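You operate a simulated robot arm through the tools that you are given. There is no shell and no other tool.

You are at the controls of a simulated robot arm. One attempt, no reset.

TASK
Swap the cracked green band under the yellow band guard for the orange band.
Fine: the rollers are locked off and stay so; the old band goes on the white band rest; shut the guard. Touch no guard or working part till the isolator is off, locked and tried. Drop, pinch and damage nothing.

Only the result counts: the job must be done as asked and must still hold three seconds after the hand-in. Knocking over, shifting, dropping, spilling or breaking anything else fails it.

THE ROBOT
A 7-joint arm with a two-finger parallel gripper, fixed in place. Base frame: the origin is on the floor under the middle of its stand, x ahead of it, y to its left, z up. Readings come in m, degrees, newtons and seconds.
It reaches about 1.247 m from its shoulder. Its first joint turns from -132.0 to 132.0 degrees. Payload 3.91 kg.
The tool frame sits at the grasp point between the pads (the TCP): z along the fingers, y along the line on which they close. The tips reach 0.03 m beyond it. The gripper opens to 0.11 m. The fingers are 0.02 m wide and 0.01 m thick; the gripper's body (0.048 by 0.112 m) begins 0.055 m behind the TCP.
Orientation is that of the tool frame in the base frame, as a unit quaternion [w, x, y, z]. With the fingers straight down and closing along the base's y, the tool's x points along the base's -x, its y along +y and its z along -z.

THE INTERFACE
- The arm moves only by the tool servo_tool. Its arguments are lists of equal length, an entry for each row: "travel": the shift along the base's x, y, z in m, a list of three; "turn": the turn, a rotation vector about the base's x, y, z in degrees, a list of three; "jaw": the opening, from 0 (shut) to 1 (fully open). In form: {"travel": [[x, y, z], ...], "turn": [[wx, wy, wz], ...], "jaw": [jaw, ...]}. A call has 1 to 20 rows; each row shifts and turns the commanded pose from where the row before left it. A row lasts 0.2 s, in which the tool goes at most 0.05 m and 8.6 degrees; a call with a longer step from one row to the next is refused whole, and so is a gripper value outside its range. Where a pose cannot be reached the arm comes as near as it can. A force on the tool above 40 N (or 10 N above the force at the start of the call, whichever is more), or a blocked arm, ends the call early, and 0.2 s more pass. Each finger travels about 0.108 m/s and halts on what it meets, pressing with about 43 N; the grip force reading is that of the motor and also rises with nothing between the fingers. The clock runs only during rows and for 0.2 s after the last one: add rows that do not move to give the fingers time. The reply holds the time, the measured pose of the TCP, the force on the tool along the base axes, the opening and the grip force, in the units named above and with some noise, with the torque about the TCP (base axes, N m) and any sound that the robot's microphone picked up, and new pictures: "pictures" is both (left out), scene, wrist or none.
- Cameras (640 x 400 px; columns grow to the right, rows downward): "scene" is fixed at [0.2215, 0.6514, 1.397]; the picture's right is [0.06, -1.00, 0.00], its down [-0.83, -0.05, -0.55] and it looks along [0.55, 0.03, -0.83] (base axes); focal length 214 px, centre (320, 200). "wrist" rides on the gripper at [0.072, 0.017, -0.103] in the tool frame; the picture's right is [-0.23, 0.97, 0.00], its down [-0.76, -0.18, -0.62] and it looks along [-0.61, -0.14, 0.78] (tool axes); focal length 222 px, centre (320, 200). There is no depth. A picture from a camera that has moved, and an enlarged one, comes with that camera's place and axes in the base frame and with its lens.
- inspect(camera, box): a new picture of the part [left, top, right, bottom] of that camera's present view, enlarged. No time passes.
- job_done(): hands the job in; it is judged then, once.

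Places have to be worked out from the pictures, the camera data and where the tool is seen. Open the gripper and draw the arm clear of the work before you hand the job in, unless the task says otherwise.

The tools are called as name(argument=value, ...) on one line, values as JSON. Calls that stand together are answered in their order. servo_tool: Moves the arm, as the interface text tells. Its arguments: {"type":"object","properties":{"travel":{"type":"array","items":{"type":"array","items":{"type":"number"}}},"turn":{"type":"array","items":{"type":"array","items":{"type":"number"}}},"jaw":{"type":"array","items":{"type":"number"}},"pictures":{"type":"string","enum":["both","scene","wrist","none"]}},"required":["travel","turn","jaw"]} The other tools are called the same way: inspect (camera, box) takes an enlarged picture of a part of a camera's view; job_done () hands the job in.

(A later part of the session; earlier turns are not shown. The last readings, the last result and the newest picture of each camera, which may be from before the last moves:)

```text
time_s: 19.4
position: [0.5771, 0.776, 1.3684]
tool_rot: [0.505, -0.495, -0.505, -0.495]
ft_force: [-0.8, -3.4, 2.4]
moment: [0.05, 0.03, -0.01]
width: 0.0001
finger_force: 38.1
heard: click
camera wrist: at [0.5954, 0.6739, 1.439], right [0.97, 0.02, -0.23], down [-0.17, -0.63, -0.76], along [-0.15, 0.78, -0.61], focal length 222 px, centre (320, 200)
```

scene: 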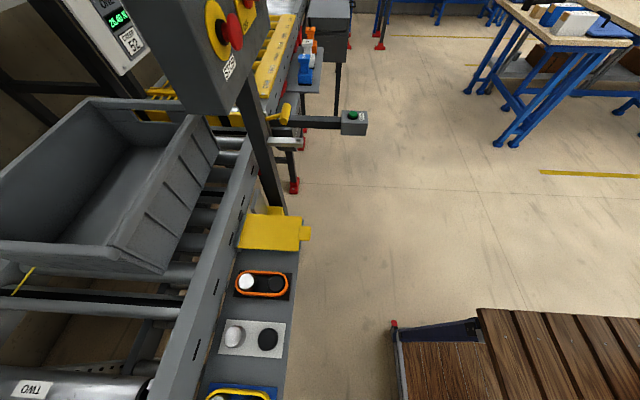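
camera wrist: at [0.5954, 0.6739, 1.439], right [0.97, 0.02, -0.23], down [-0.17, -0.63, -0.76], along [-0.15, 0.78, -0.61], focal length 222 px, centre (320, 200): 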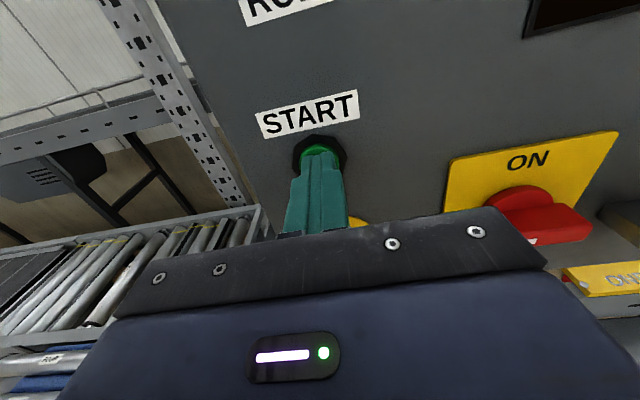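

A click was heard: START has been pressed. I back off to where the display and rollers are visible and check that nothing runs.

servo_tool(travel=[[0, -0.02, 0], [0, -0.04, 0], [0, -0.04, 0], [0, -0.045, 0], [0, -0.045, 0], [0, -0.045, 0], [0, -0.045, 0]], turn=[[0, 0, 0], [0, 0, 0], [0, 0, 0], [0, 0, 0], [0, 0, 0], [0, 0, 0], [0, 0, 0]], jaw=[0, 0, 0, 0, 0, 0, 0])

inspect(camera="wrist", box=[220, 0, 520, 190])

```text
time_s: 21.0
position: [0.5731, 0.495, 1.367]
tool_rot: [0.504, -0.497, -0.504, -0.495]
ft_force: [0.9, -0.6, -0.5]
moment: [0.02, 0.01, 0.02]
width: 0.0
finger_force: 37.7
camera wrist: at [0.5915, 0.3929, 1.439], right [0.97, 0.02, -0.23], down [-0.17, -0.63, -0.76], along [-0.16, 0.78, -0.61], focal length 222 px, centre (320, 200)
```

scene: 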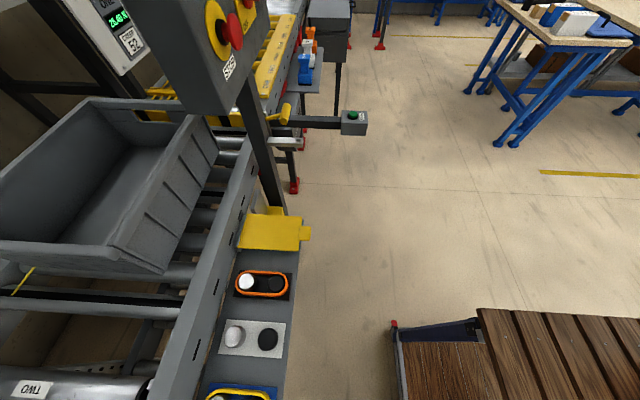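
wrist: 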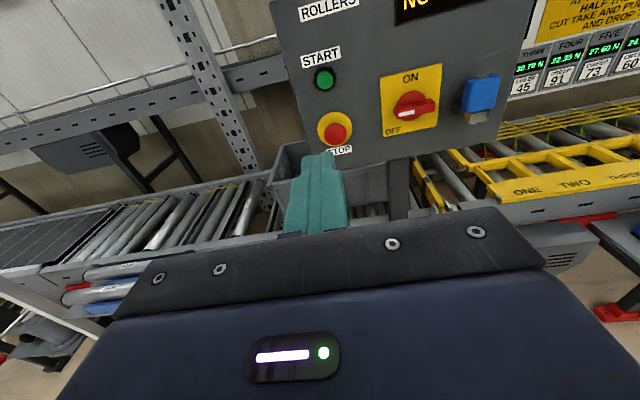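

```text
2.11 times, centred on (370, 95) of wrist
camera zoom: at [0.5915, 0.3929, 1.439], right [0.97, 0.02, -0.23], down [-0.17, -0.63, -0.76], along [-0.16, 0.78, -0.61], focal length 468 px, centre (215, 421)
```

zoom: 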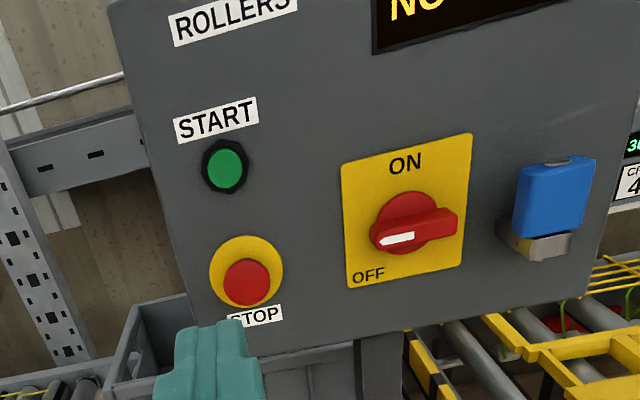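

The display has changed to something starting "NO…". I raise/back off the camera to read it.

servo_tool(travel=[[0.02, -0.02, 0.04], [0.02, -0.02, 0.04]], turn=[[5, 0, 0], [5, 0, 0]], jaw=[0, 0])

inspect(camera="wrist", box=[220, 0, 520, 190])

```text
time_s: 21.6
position: [0.6123, 0.4566, 1.4465]
tool_rot: [0.546, -0.45, -0.459, -0.538]
ft_force: [0.0, 0.6, -0.1]
moment: [-0.02, -0.01, -0.03]
width: 0.0
finger_force: 37.8
camera wrist: at [0.6307, 0.3427, 1.4996], right [0.97, 0.06, -0.22], down [-0.17, -0.48, -0.86], along [-0.16, 0.87, -0.46], focal length 222 px, centre (320, 200)
```

scene: 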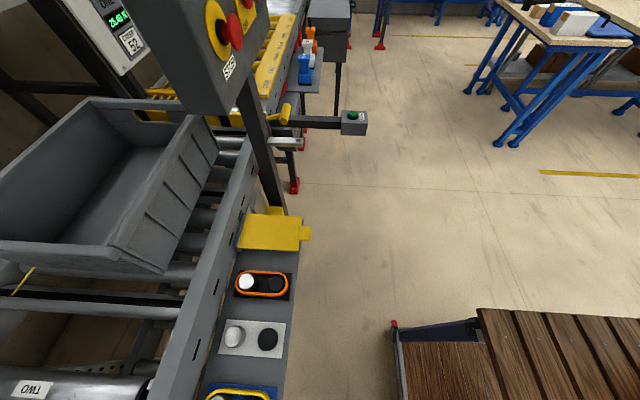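
wrist: 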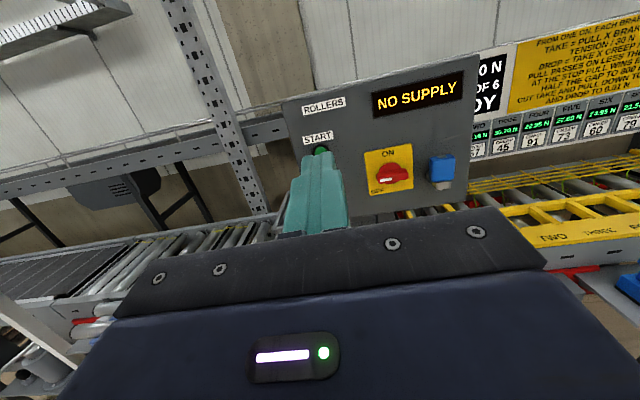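

```text
2.11 times, centred on (370, 95) of wrist
camera zoom: at [0.6307, 0.3427, 1.4996], right [0.97, 0.06, -0.22], down [-0.17, -0.48, -0.86], along [-0.16, 0.87, -0.46], focal length 468 px, centre (215, 421)
```

zoom: 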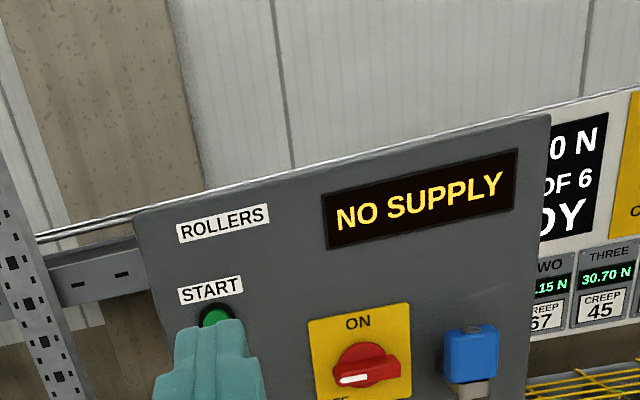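

"NO SUPPLY" – the isolator is off, the lock is through its eye, and it has been tried dead. Now I go to look straight down on the guard and band stations, fingers kept shut and well above.

servo_tool(travel=[[-0.021, 0.016, -0.033], [-0.021, 0.016, -0.033], [-0.021, 0.016, -0.033], [-0.021, 0.016, -0.033], [-0.021, 0.016, -0.033], [-0.021, 0.016, -0.033], [-0.021, 0.016, -0.033], [-0.021, 0.016, -0.033], [-0.021, 0.016, -0.033]], turn=[[-7.8, 0, 0], [-7.8, 0, 0], [-7.8, 0, 0], [-7.8, 0, 0], [-7.8, 0, 0], [-7.8, 0, 0], [-7.8, 0, 0], [-7.8, 0, 0], [-7.8, 0, 0]], jaw=[0, 0, 0, 0, 0, 0, 0, 0, 0])

inspect(camera="wrist", box=[160, 0, 480, 210])

```text
time_s: 23.6
position: [0.425, 0.6015, 1.15]
tool_rot: [-0.188, 0.682, 0.684, 0.176]
ft_force: [1.0, -0.2, -0.5]
moment: [0.01, 0.03, 0.03]
width: 0.0001
finger_force: 38.0
camera wrist: at [0.445, 0.6132, 1.2743], right [0.97, -0.19, -0.13], down [-0.17, -0.97, 0.17], along [-0.15, -0.14, -0.98], focal length 222 px, centre (320, 200)
```

scene: 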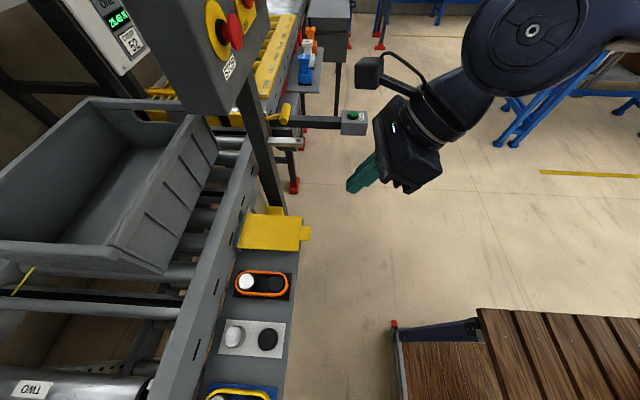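
wrist: 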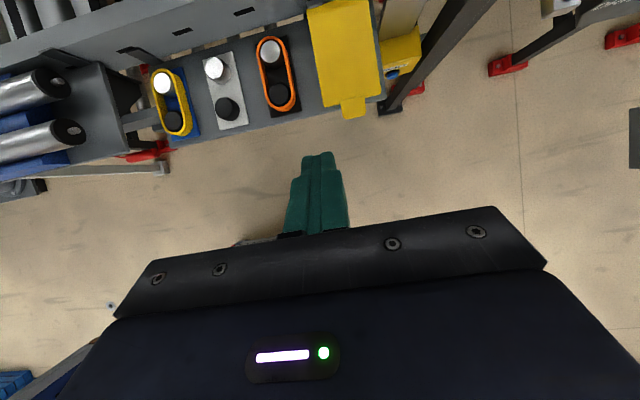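

```text
1.90 times, centred on (320, 105) of wrist
camera zoom: at [0.445, 0.6132, 1.2743], right [0.97, -0.19, -0.13], down [-0.17, -0.97, 0.17], along [-0.15, -0.14, -0.98], focal length 423 px, centre (320, 381)
```

zoom: 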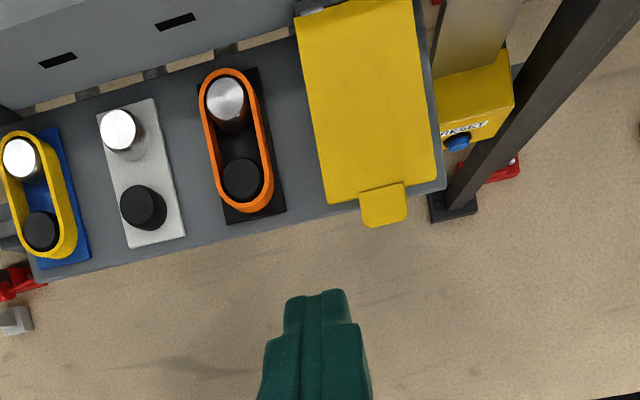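

Clear overhead view: guard lid with tab at the front, orange band next to it, white rest, and yellow band on blue. I come closer over the orange band/rest to see the post heights and band section.

servo_tool(travel=[[-0.025, 0.02, -0.03], [-0.025, 0.02, -0.03], [-0.025, 0.02, -0.03]], turn=[[0, 0, 0], [0, 0, 0], [0, 0, 0]], jaw=[0, 0, 0])

inspect(camera="wrist", box=[160, 0, 420, 170])

inspect(camera="wrist", box=[300, 0, 520, 150])

```text
time_s: 24.4
position: [0.3492, 0.663, 1.0584]
tool_rot: [-0.189, 0.682, 0.684, 0.177]
ft_force: [0.2, -1.1, 0.0]
moment: [0.03, 0.04, 0.02]
width: 0.0002
finger_force: 38.1
camera wrist: at [0.3677, 0.6739, 1.1835], right [0.97, -0.19, -0.13], down [-0.17, -0.97, 0.16], along [-0.15, -0.14, -0.98], focal length 222 px, centre (320, 200)
```

scene: 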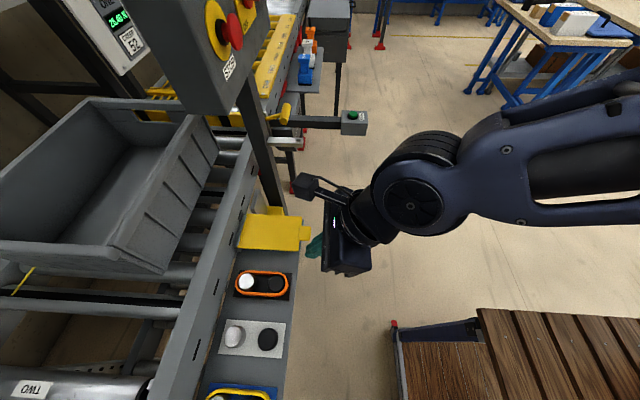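
wrist: 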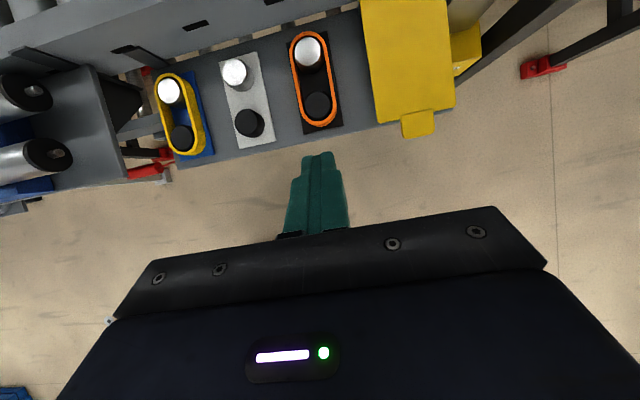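

```text
2.35 times, centred on (290, 85) of wrist
camera zoom: at [0.3677, 0.6739, 1.1835], right [0.97, -0.19, -0.13], down [-0.17, -0.97, 0.16], along [-0.15, -0.14, -0.98], focal length 523 px, centre (391, 471)
```

zoom: 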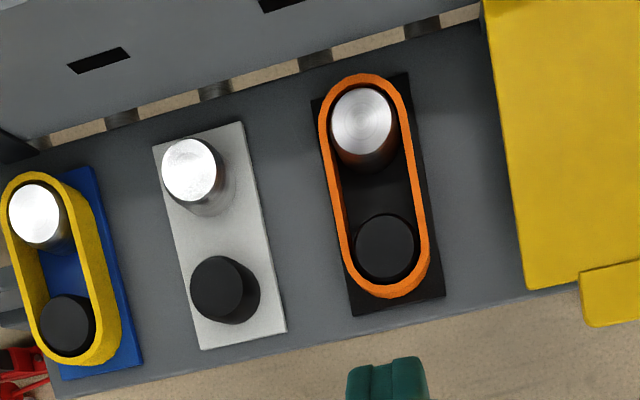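

```text
2.67 times, centred on (410, 75) of wrist
camera zoom: at [0.3677, 0.6739, 1.1835], right [0.97, -0.19, -0.13], down [-0.17, -0.97, 0.16], along [-0.15, -0.14, -0.98], focal length 592 px, centre (80, 533)
```

zoom: 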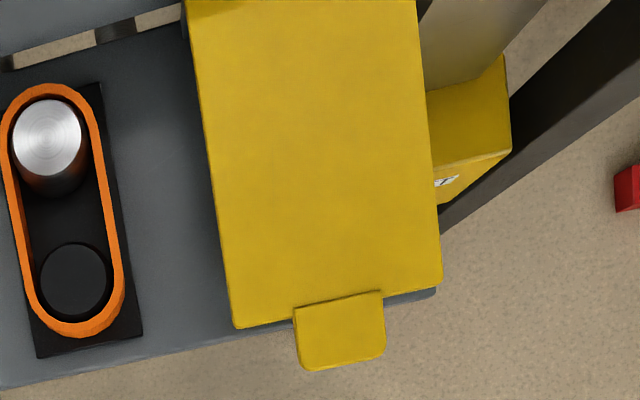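

Triangulation gives: tab centre ≈[0.469, 0.710, 0.845], lid x 0.417–0.521, y 0.722–0.891 (hinge at the back), posts of each station at y≈0.77 and 0.85, orange station x≈0.335, white rest x≈0.215. I re-orient the tool horizontally (pointing +y, jaws closing vertically) in front of the tab, well back, to view the lid edge-on.

servo_tool(travel=[[0, -0.02, 0], [0, -0.02, 0], [0, -0.02, 0], [0, -0.02, 0], [0, -0.02, 0], [0, -0.02, 0], [0, -0.02, 0], [0.01, 0, -0.014], [0.01, 0, -0.014], [0.01, 0, -0.014], [0.01, 0, -0.014], [0.01, 0, -0.014], [0.01, 0, -0.014], [0.01, 0, -0.014], [0.01, 0, -0.014], [0.01, 0, -0.014], [0.01, 0, -0.014], [0.01, 0, -0.014]], turn=[[8.5, 0, 0], [8.5, 0, 0], [8.5, 0, 0], [8.5, 0, 0], [8.5, 0, 0], [8.5, 0, 0], [8.5, 0, 0], [0, -8.2, 0], [0, -8.2, 0], [0, -8.2, 0], [0, -8.2, 0], [0, -8.2, 0], [0, -8.2, 0], [0, -8.2, 0], [0, -8.2, 0], [0, -8.2, 0], [0, -8.2, 0], [0, -8.2, 0]], jaw=[0, 0, 0, 0, 0, 0, 0, 0, 0, 0, 0, 0, 0, 0.1, 0.2, 0.3, 0.4, 0.4])

inspect(camera="wrist", box=[160, 0, 460, 220])

```text
time_s: 28.2
position: [0.4627, 0.5195, 0.9067]
tool_rot: [0.007, 0.003, 0.714, 0.7]
ft_force: [0.2, -0.1, 0.1]
moment: [0.04, 0.0, -0.02]
width: 0.0438
finger_force: 0.0
camera wrist: at [0.3896, 0.4175, 0.9239], right [0.22, 0.01, 0.97], down [0.76, -0.64, -0.16], along [0.62, 0.77, -0.15], focal length 222 px, centre (320, 200)
```

scene: 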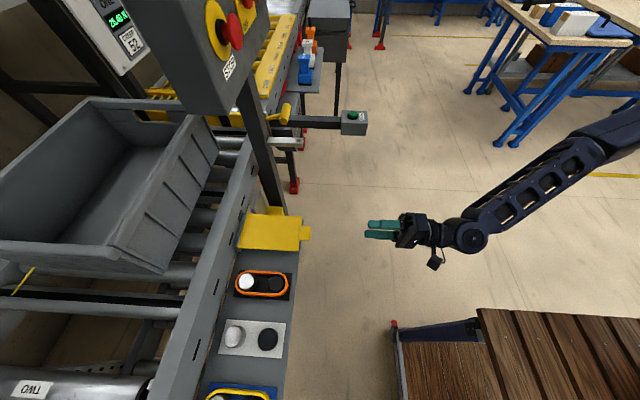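
wrist: 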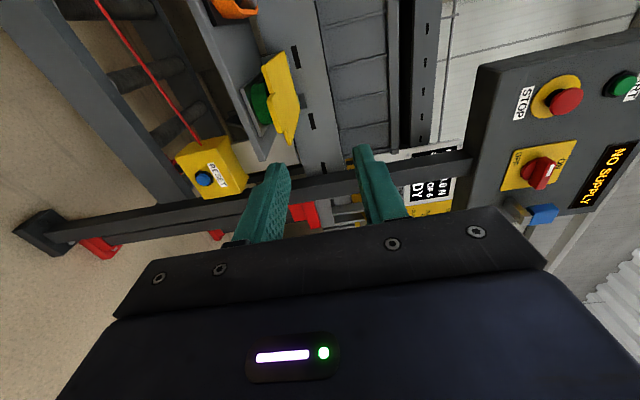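

```text
1.82 times, centred on (310, 110) of wrist
camera zoom: at [0.3896, 0.4175, 0.9239], right [0.22, 0.01, 0.97], down [0.76, -0.64, -0.16], along [0.62, 0.77, -0.15], focal length 404 px, centre (338, 364)
```

zoom: 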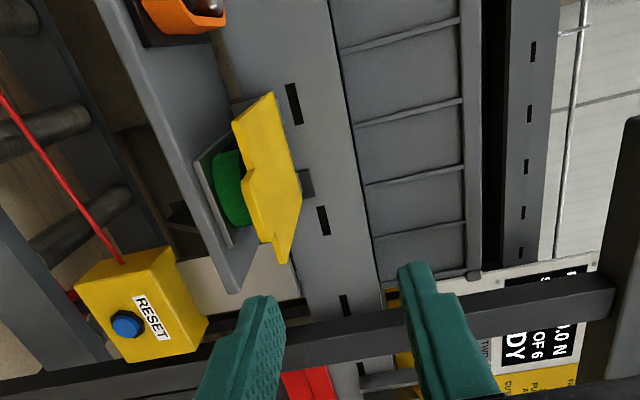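

inspect(camera="wrist", box=[225, 40, 345, 160])

```text
3.33 times, centred on (285, 100) of wrist
camera zoom: at [0.3896, 0.4175, 0.9239], right [0.22, 0.01, 0.97], down [0.76, -0.64, -0.16], along [0.62, 0.77, -0.15], focal length 740 px, centre (437, 533)
```

zoom: 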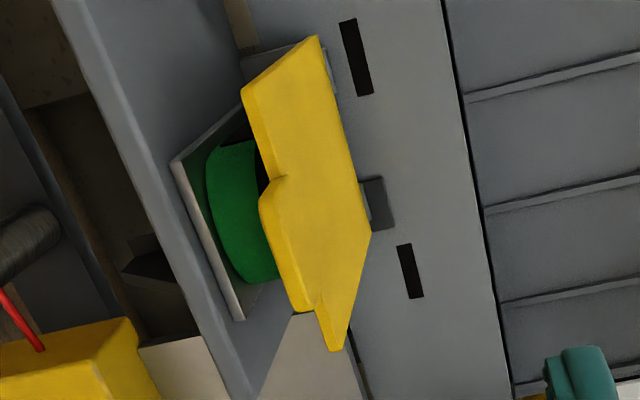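

The green band is visible beneath the lid, and the lid sits at z≈0.842 with the tab spanning x≈0.449–0.491. I bring the half-open jaws level with the tab and slide them over it.

servo_tool(travel=[[0.0025, 0.03, -0.0213], [0.0025, 0.03, -0.0213], [0.0025, 0.03, -0.0213], [0, 0.03, 0], [0, 0.025, 0], [0, 0.02, 0]], turn=[[0.5, 0, 0], [0.6, 0, 0], [0, 0, 0], [0, 0, 0], [0, 0, 0], [0, 0, 0]], jaw=[0.4, 0.4, 0.4, 0.4, 0.4, 0.4])

inspect(camera="wrist", box=[200, 60, 440, 220])

inspect(camera="scene", box=[220, 190, 380, 290])

```text
time_s: 29.6
position: [0.471, 0.6852, 0.8436]
tool_rot: [0.006, 0.003, 0.707, 0.708]
ft_force: [0.4, -0.3, -1.5]
moment: [0.0, 0.03, 0.0]
width: 0.044
finger_force: 0.1
camera wrist: at [0.3968, 0.5825, 0.8581], right [0.22, 0.0, 0.97], down [0.75, -0.63, -0.18], along [0.62, 0.77, -0.14], focal length 222 px, centre (320, 200)
```

scene: 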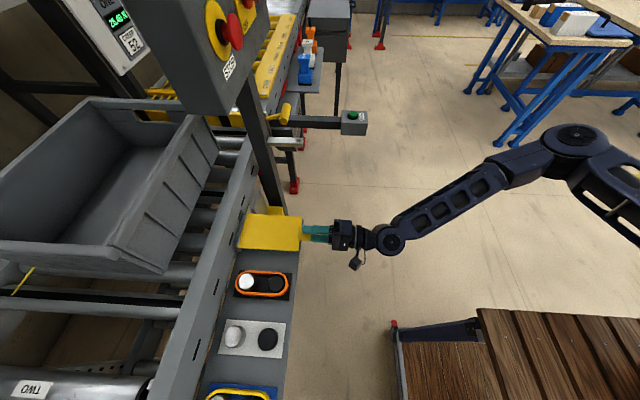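
wrist: 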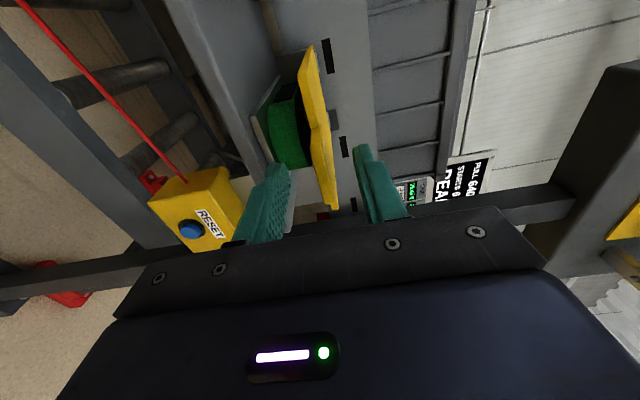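

```text
2.50 times, centred on (320, 140) of wrist
camera zoom: at [0.3968, 0.5825, 0.8581], right [0.22, 0.0, 0.97], down [0.75, -0.63, -0.18], along [0.62, 0.77, -0.14], focal length 555 px, centre (320, 350)
```

zoom: 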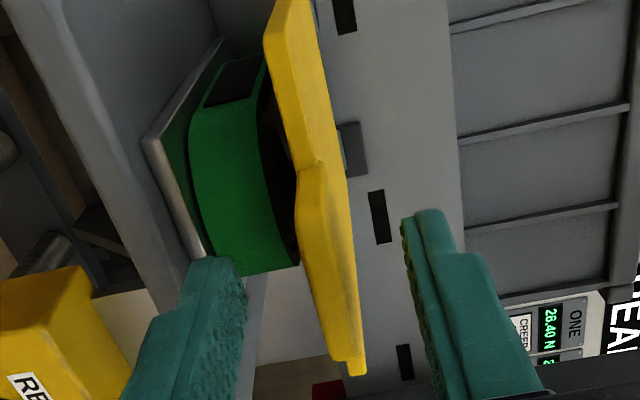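

```text
4.00 times, centred on (300, 240) of scene
camera zoom: at [0.2215, 0.6514, 1.397], right [0.06, -1.0, 0.0], down [-0.83, -0.05, -0.55], along [0.55, 0.03, -0.83], focal length 858 px, centre (400, 40)
```

zoom: 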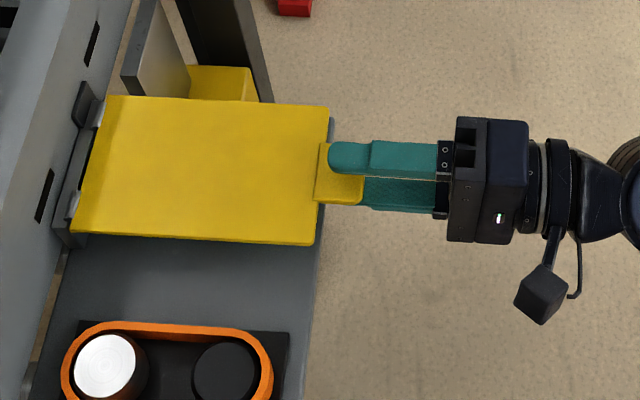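

The jaws straddle the tab with tips just short of the lid edge. Closing gently on the tab.

servo_tool(travel=[[0, 0, 0], [0, 0, 0], [0, 0, 0], [0, 0, 0], [0, 0, 0]], turn=[[0, 0, 0], [0, 0, 0], [0, 0, 0], [0, 0, 0], [0, 0, 0]], jaw=[0.25, 0.15, 0.08, 0.0, 0.0])

inspect(camera="wrist", box=[200, 60, 440, 220])

```text
time_s: 30.8
position: [0.4706, 0.6836, 0.8461]
tool_rot: [0.006, 0.002, 0.705, 0.709]
ft_force: [1.1, 5.2, 24.4]
moment: [0.5, 0.26, 0.35]
width: 0.0078
finger_force: 44.7
camera wrist: at [0.3967, 0.5822, 0.8596], right [0.22, -0.01, 0.97], down [0.75, -0.63, -0.18], along [0.62, 0.78, -0.14], focal length 222 px, centre (320, 200)
```

scene: 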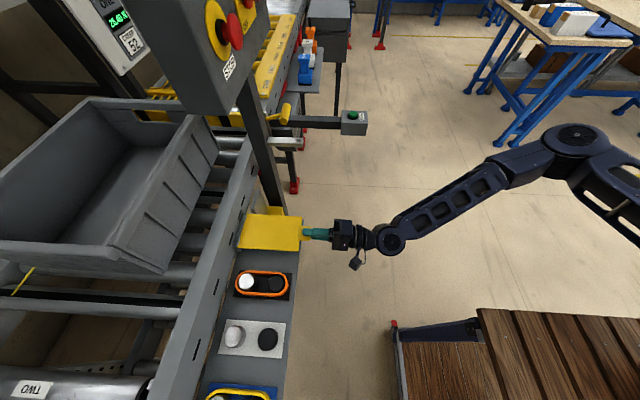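
wrist: 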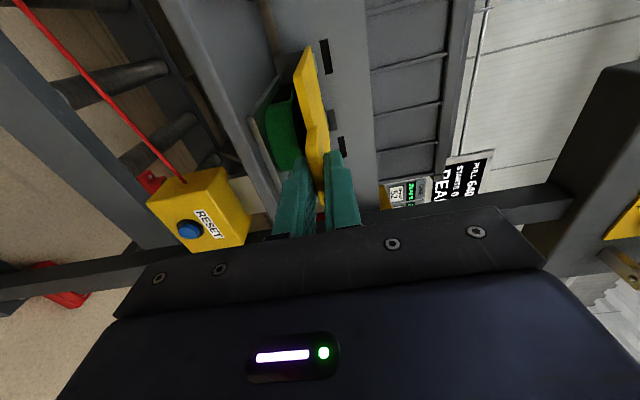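

```text
2.50 times, centred on (320, 140) of wrist
camera zoom: at [0.3967, 0.5822, 0.8596], right [0.22, -0.01, 0.97], down [0.75, -0.63, -0.18], along [0.62, 0.78, -0.14], focal length 555 px, centre (320, 350)
```

zoom: 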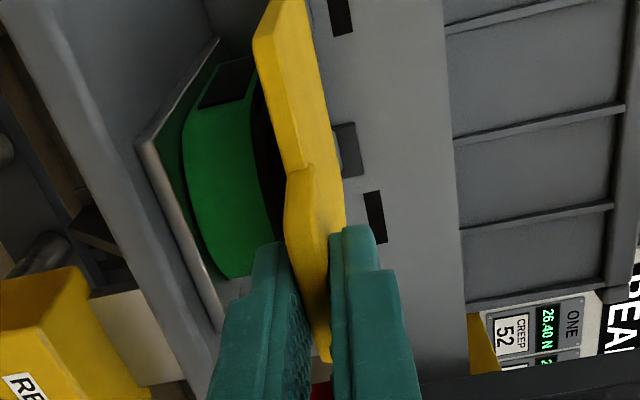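

The tab is held (0.0078 m thick). I start opening the lid along an arc about the hinge (y≈0.89, z≈0.845), first 8° to check forces.

servo_tool(travel=[[0, 0.0005, 0.0154], [0, 0.0015, 0.0153]], turn=[[-4, 0, 0], [-4, 0, 0]], jaw=[0, 0])

```text
time_s: 31.4
position: [0.4702, 0.6865, 0.873]
tool_rot: [0.006, 0.003, 0.755, 0.656]
ft_force: [7.3, -18.6, 4.1]
moment: [0.46, 0.2, 0.7]
width: 0.0079
finger_force: 44.9
camera wrist: at [0.3967, 0.5875, 0.9023], right [0.22, 0.13, 0.97], down [0.75, -0.65, -0.09], along [0.62, 0.75, -0.25], focal length 222 px, centre (320, 200)
```

scene: 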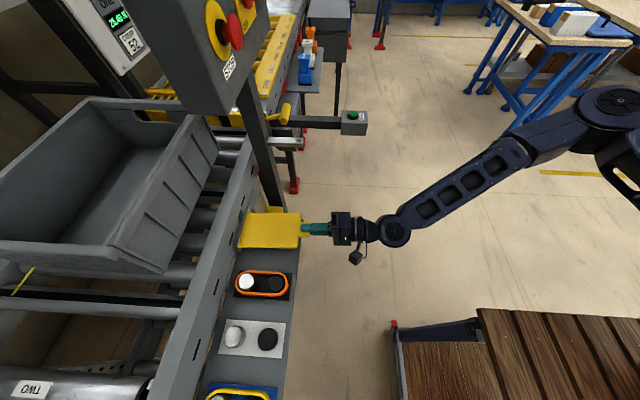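
wrist: 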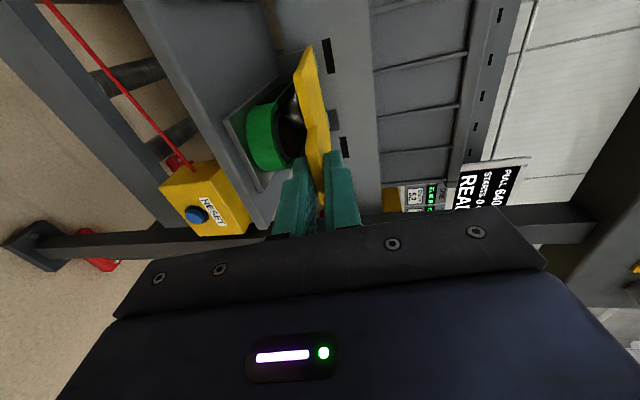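

The lid lifts fine; there's −19 N along y, so I'm pushing slightly toward the hinge (hinge a bit higher than assumed). I continue in small steps with less +y motion.

servo_tool(travel=[[0, -0.0005, 0.0143]], turn=[[-4, 0, 0]], jaw=[0], pictures="none")

```text
time_s: 31.8
position: [0.4696, 0.6874, 0.8873]
tool_rot: [0.005, 0.002, 0.776, 0.63]
ft_force: [3.3, 34.3, -6.7]
moment: [0.21, 0.27, 0.14]
width: 0.0078
finger_force: 45.5
```

The reaction flipped to +34 N, giving a stiffness of about 22 kN/m and a hinge height ≈0.853. I correct +1.5 mm in y and go on 12° with the refined arc.

servo_tool(travel=[[0, 0.0063, 0.021], [0, 0.007, 0.0204]], turn=[[-6, 0, 0], [-6, 0, 0]], jaw=[0, 0], pictures="none")

```text
time_s: 32.4
position: [0.4691, 0.7006, 0.9283]
tool_rot: [0.006, 0.002, 0.838, 0.545]
ft_force: [0.8, 7.0, -4.3]
moment: [0.06, 0.3, 0.24]
width: 0.008
finger_force: 45.3
```

Forces are low now (7 N). Continuing along the arc.

servo_tool(travel=[[0, 0.0094, 0.0195], [0, 0.0111, 0.0184]], turn=[[-6, 0, 0], [-6, 0, 0]], jaw=[0, 0], pictures="none")

servo_tool(travel=[[0, 0.013, 0.0172], [0, 0.0147, 0.0158]], turn=[[-6, 0, 0], [-6, 0, 0]], jaw=[0, 0])

```text
time_s: 33.0
position: [0.47, 0.722, 0.9652]
tool_rot: [0.006, 0.002, 0.891, 0.454]
ft_force: [5.0, 19.0, -12.1]
moment: [0.38, 0.44, 0.46]
width: 0.0079
finger_force: 45.3
```

```text
time_s: 33.6
position: [0.4689, 0.7486, 0.9978]
tool_rot: [0.005, 0.001, 0.933, 0.359]
ft_force: [8.8, 23.2, -21.0]
moment: [0.77, 0.45, 0.17]
width: 0.0071
finger_force: 45.1
camera wrist: at [0.3961, 0.693, 1.0848], right [0.23, 0.72, 0.65], down [0.75, -0.55, 0.35], along [0.62, 0.41, -0.67], focal length 222 px, centre (320, 200)
```

scene: 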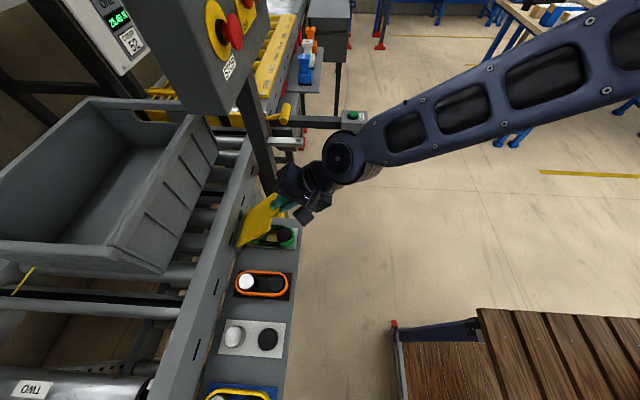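
wrist: 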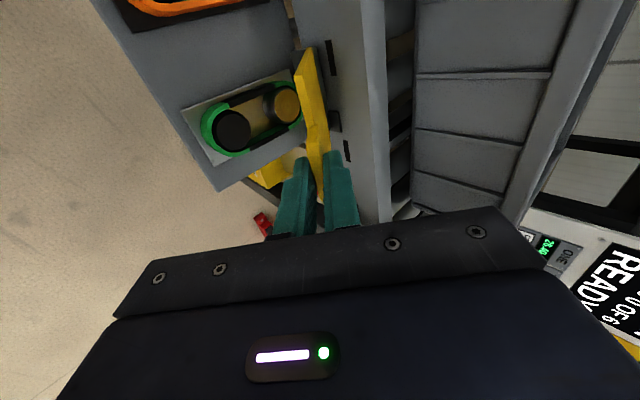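

Lid at ~48°, radial pull of ~31 N shows the radius is a little smaller (≈0.201). I correct and continue.

servo_tool(travel=[[0, 0.017, 0.0126], [0, 0.0173, 0.012]], turn=[[-6, 0, 0], [-6, 0, 0]], jaw=[0, 0], pictures="none")

```text
time_s: 34.2
position: [0.4689, 0.7825, 1.0232]
tool_rot: [0.007, 0.0, 0.966, 0.258]
ft_force: [6.2, 13.6, -17.7]
moment: [0.56, -0.54, -0.49]
width: 0.0077
finger_force: 45.2
```

servo_tool(travel=[[0, 0.0187, 0.009], [0, 0.0192, 0.0078]], turn=[[-6, 0, 0], [-6, 0, 0]], jaw=[0, 0], pictures="none")

```text
time_s: 34.8
position: [0.4697, 0.8221, 1.0417]
tool_rot: [0.007, 0.0, 0.988, 0.157]
ft_force: [11.5, 9.7, -13.3]
moment: [1.0, -0.14, -0.13]
width: 0.0078
finger_force: 45.5
```

servo_tool(travel=[[0.0004, 0.02, 0.0052], [0, 0.0203, 0.0036]], turn=[[-6, 0, 0], [-6, 0, 0]], jaw=[0, 0])

```text
time_s: 35.4
position: [0.471, 0.8609, 1.0509]
tool_rot: [0.005, -0.002, 0.999, 0.054]
ft_force: [-0.3, 4.2, 7.3]
moment: [1.01, -0.11, -0.14]
width: 0.008
finger_force: 45.4
camera wrist: at [0.3959, 0.8666, 1.1536], right [0.22, 0.97, 0.11], down [0.75, -0.24, 0.61], along [0.62, -0.05, -0.79], focal length 222 px, centre (320, 200)
```

scene: 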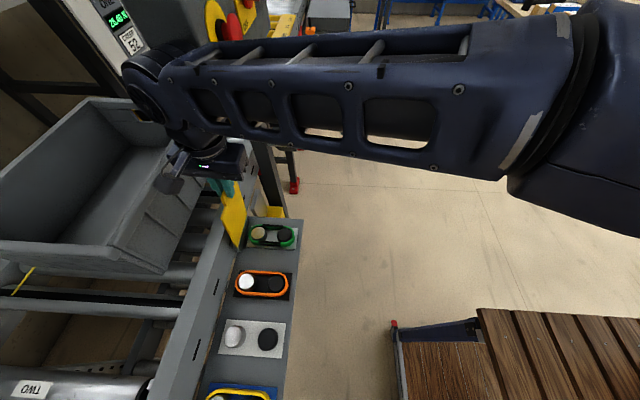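
wrist: 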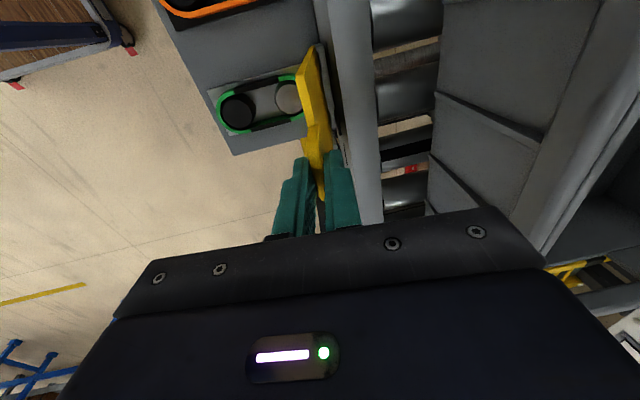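

Lid is ~84° open. The wrist is now near the control box, so I check clearance before moving further.

inspect(camera="scene", box=[100, 0, 320, 140])

inspect(camera="scene", box=[150, 120, 330, 280])

inspect(camera="wrist", box=[180, 0, 440, 220])

```text
2.86 times, centred on (210, 70) of scene
camera zoom: at [0.2215, 0.6514, 1.397], right [0.06, -1.0, 0.0], down [-0.83, -0.05, -0.55], along [0.55, 0.03, -0.83], focal length 613 px, centre (634, 571)
```

zoom: 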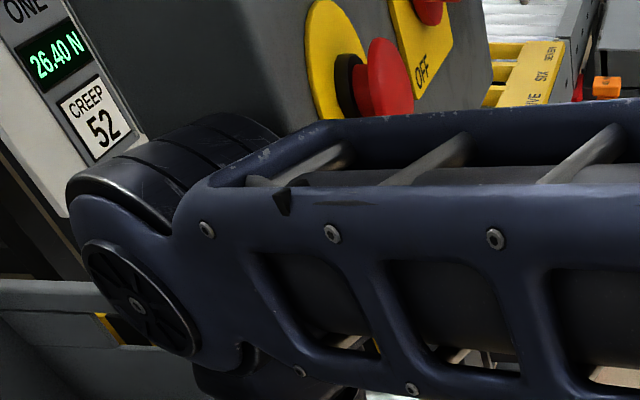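

```text
2.50 times, centred on (240, 200) of scene
camera zoom: at [0.2215, 0.6514, 1.397], right [0.06, -1.0, 0.0], down [-0.83, -0.05, -0.55], along [0.55, 0.03, -0.83], focal length 536 px, centre (520, 200)
```

zoom: 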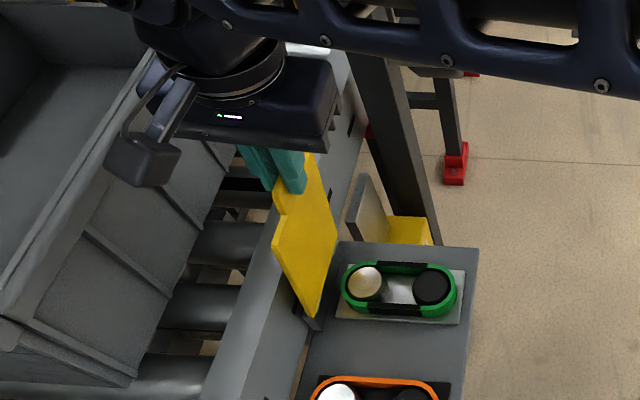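

```text
1.82 times, centred on (310, 110) of wrist
camera zoom: at [0.3959, 0.8666, 1.1536], right [0.22, 0.97, 0.11], down [0.75, -0.24, 0.61], along [0.62, -0.05, -0.79], focal length 404 px, centre (338, 364)
```

zoom: 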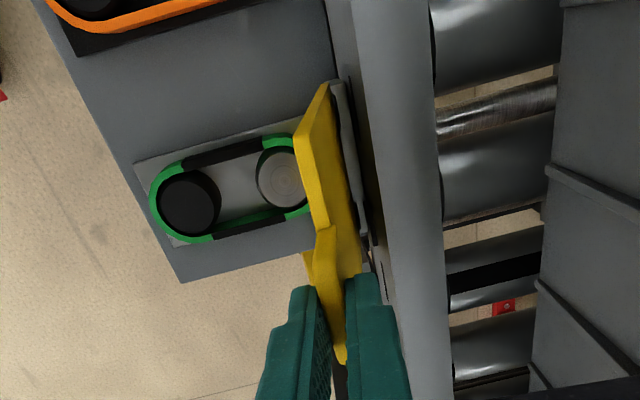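

There's a little room beside the box (its left face x≈0.52). I continue the arc carefully in 4° steps to get the lid past vertical, watching for the stop.

servo_tool(travel=[[0, 0.0137, 0.0016], [0, 0.0138, 0.0006]], turn=[[-4, 0, 0], [-4, 0, 0]], jaw=[0, 0], pictures="scene")

```text
time_s: 36.0
position: [0.4701, 0.8792, 1.0518]
tool_rot: [0.007, -0.002, 1.0, -0.017]
ft_force: [-0.9, 5.9, 11.7]
moment: [1.03, 0.33, -0.07]
width: 0.009
finger_force: 44.7
out of reach, approached as far as the arm can: row 2
```

scene: 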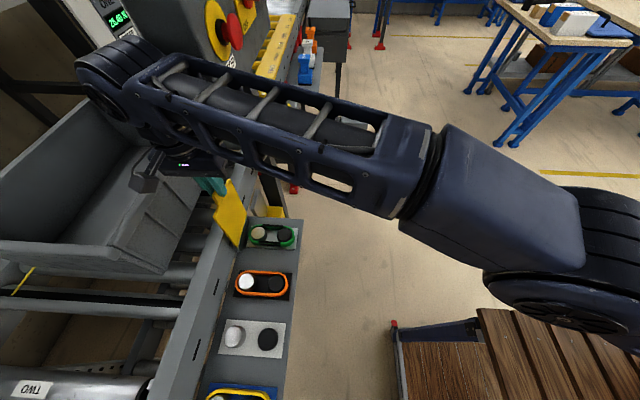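

The arm ran out of reach at ~90° lid angle in this posture. I loosen the jaws slightly so the tab stays caged between the fingers, then tilt the tool back (wrist toward the robot) so that the front finger can nudge the lid past vertical.

servo_tool(travel=[[0, 0, 0], [0, 0, 0], [0, 0, 0], [0, 0, 0], [0, 0, 0]], turn=[[0, 0, 0], [0, 0, 0], [6, 0, 0], [6, 0, 0], [6, 0, 0]], jaw=[0.2, 0.35, 0.4, 0.4, 0.4])

inspect(camera="wrist", box=[180, 0, 440, 220])

inspect(camera="scene", box=[150, 120, 330, 280])

```text
time_s: 37.2
position: [0.468, 0.8815, 1.0492]
tool_rot: [0.007, -0.001, 0.99, 0.14]
ft_force: [-0.8, 0.6, 0.2]
moment: [-0.03, -0.01, 0.02]
width: 0.0437
finger_force: 0.0
camera wrist: at [0.3936, 0.8695, 1.1518], right [0.22, 0.94, 0.27], down [0.75, -0.34, 0.56], along [0.62, 0.08, -0.78], focal length 222 px, centre (320, 200)
```

scene: 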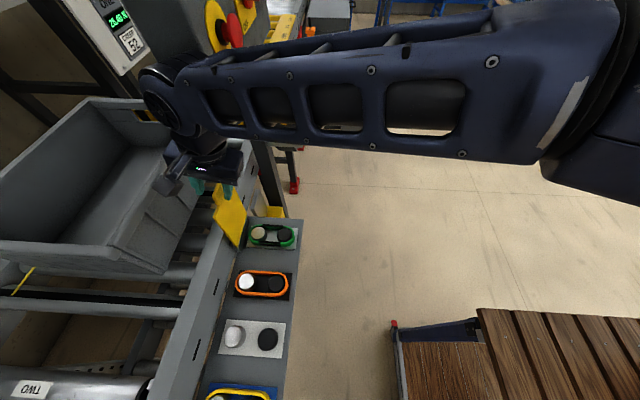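
wrist: 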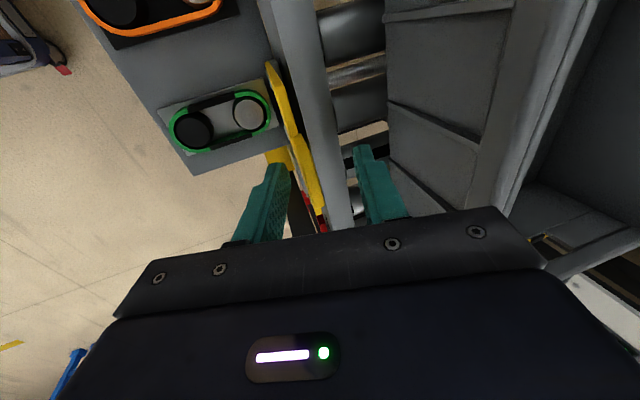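

```text
1.82 times, centred on (310, 110) of wrist
camera zoom: at [0.3936, 0.8695, 1.1518], right [0.22, 0.94, 0.27], down [0.75, -0.34, 0.56], along [0.62, 0.08, -0.78], focal length 404 px, centre (338, 364)
```

zoom: 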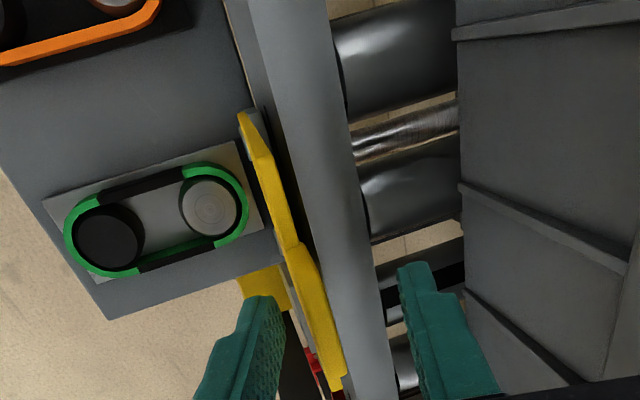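

```text
2.50 times, centred on (240, 200) of scene
camera zoom: at [0.2215, 0.6514, 1.397], right [0.06, -1.0, 0.0], down [-0.83, -0.05, -0.55], along [0.55, 0.03, -0.83], focal length 536 px, centre (520, 200)
```

zoom: 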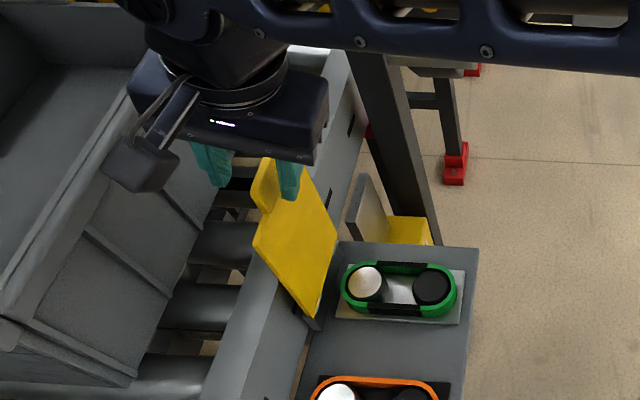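

The lid stands at roughly 86–88°, caged between the open fingers. I keep tilting the tool back and push gently in +y with the front finger to take it past vertical.

servo_tool(travel=[[0, 0, 0], [0, 0, 0], [0, 0.0, 0], [0, 0.005, 0], [0, 0.005, 0]], turn=[[6, 0, 0], [6, 0, 0], [6, 0, 0], [6, 0, 0], [4, 0, 0]], jaw=[0.4, 0.4, 0.4, 0.4, 0.4])

inspect(camera="wrist", box=[180, 0, 440, 220])

inspect(camera="scene", box=[150, 120, 330, 280])

```text
time_s: 38.4
position: [0.467, 0.8918, 1.0513]
tool_rot: [0.007, -0.001, 0.927, 0.376]
ft_force: [-0.3, -0.6, 0.0]
moment: [-0.02, -0.02, 0.0]
width: 0.0441
finger_force: 0.1
camera wrist: at [0.3931, 0.8329, 1.1354], right [0.22, 0.7, 0.68], down [0.75, -0.57, 0.33], along [0.62, 0.44, -0.65], focal length 222 px, centre (320, 200)
```

scene: 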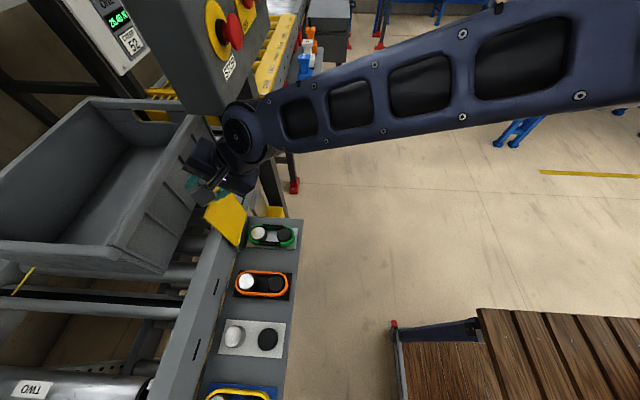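
wrist: 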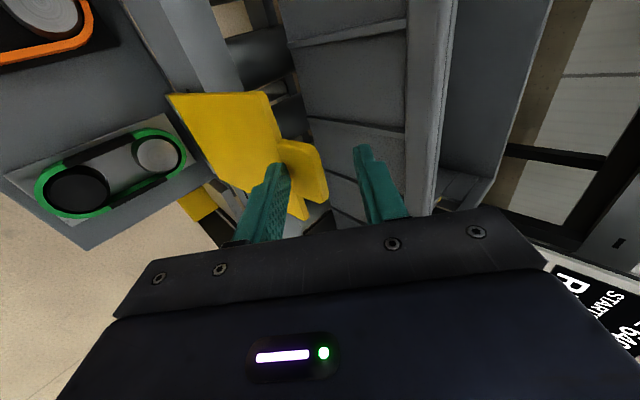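

```text
1.82 times, centred on (310, 110) of wrist
camera zoom: at [0.3931, 0.8329, 1.1354], right [0.22, 0.7, 0.68], down [0.75, -0.57, 0.33], along [0.62, 0.44, -0.65], focal length 404 px, centre (338, 364)
```

zoom: 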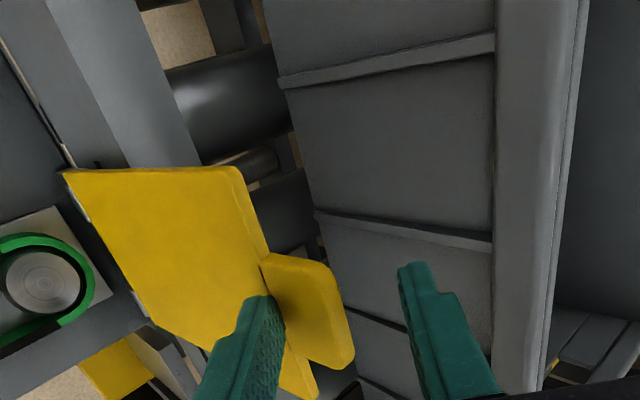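

```text
2.50 times, centred on (240, 200) of scene
camera zoom: at [0.2215, 0.6514, 1.397], right [0.06, -1.0, 0.0], down [-0.83, -0.05, -0.55], along [0.55, 0.03, -0.83], focal length 536 px, centre (520, 200)
```

zoom: 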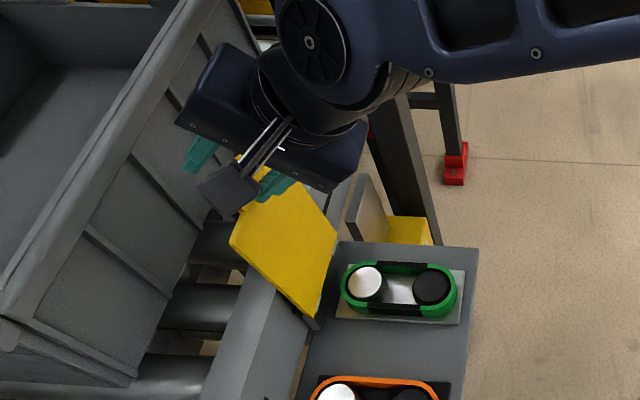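

Lid is now about 93° and no resistance. The tote rim is at y≈1.02, so there is room; I keep nudging +y until the lid meets its stop.

servo_tool(travel=[[0, 0.006, 0], [0, 0.006, 0], [0, 0.006, 0], [0, 0.005, 0]], turn=[[0, 0, 0], [0, 0, 0], [0, 0, 0], [0, 0, 0]], jaw=[0.4, 0.4, 0.4, 0.4])

inspect(camera="scene", box=[150, 120, 330, 280])

inspect(camera="wrist", box=[180, 0, 440, 220])

```text
time_s: 38.9
position: [0.4667, 0.8969, 1.0518]
tool_rot: [0.006, 0.001, 0.927, 0.376]
ft_force: [-6.9, -32.5, 11.4]
moment: [-1.28, 0.25, 0.07]
width: 0.052
finger_force: 7.7
stopped in row 2: the force on the tool passed its limit at 48 N (the readings are from after the stop); the commanded pose is now the measured one
camera wrist: at [0.3933, 0.8387, 1.1373], right [0.22, 0.7, 0.68], down [0.75, -0.57, 0.33], along [0.62, 0.44, -0.65], focal length 222 px, centre (320, 200)
```

scene: 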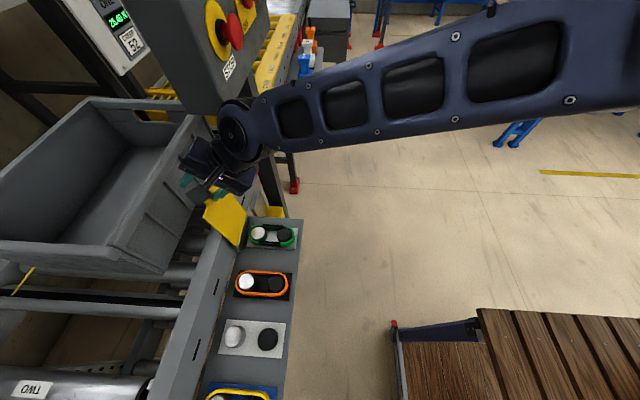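
wrist: 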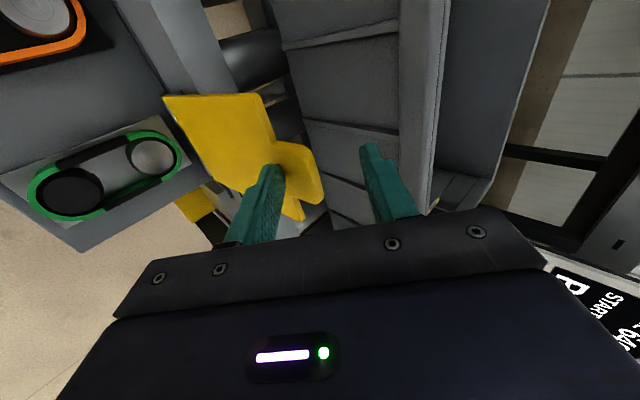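

```text
2.50 times, centred on (240, 200) of scene
camera zoom: at [0.2215, 0.6514, 1.397], right [0.06, -1.0, 0.0], down [-0.83, -0.05, -0.55], along [0.55, 0.03, -0.83], focal length 536 px, centre (520, 200)
```

zoom: 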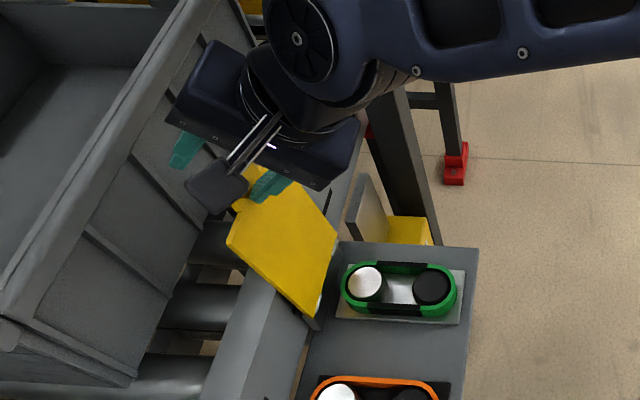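

```text
1.82 times, centred on (310, 110) of wrist
camera zoom: at [0.3933, 0.8387, 1.1373], right [0.22, 0.7, 0.68], down [0.75, -0.57, 0.33], along [0.62, 0.44, -0.65], focal length 404 px, centre (338, 364)
```

zoom: 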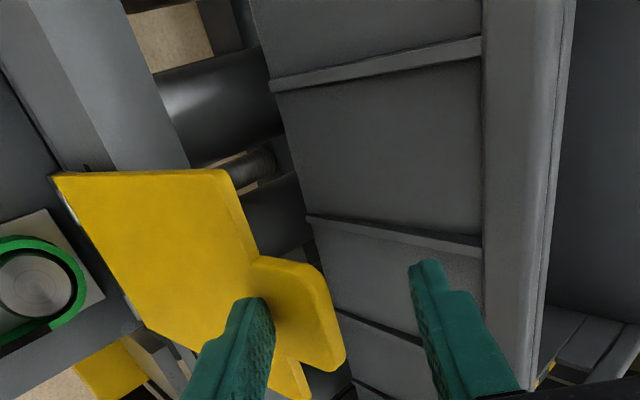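

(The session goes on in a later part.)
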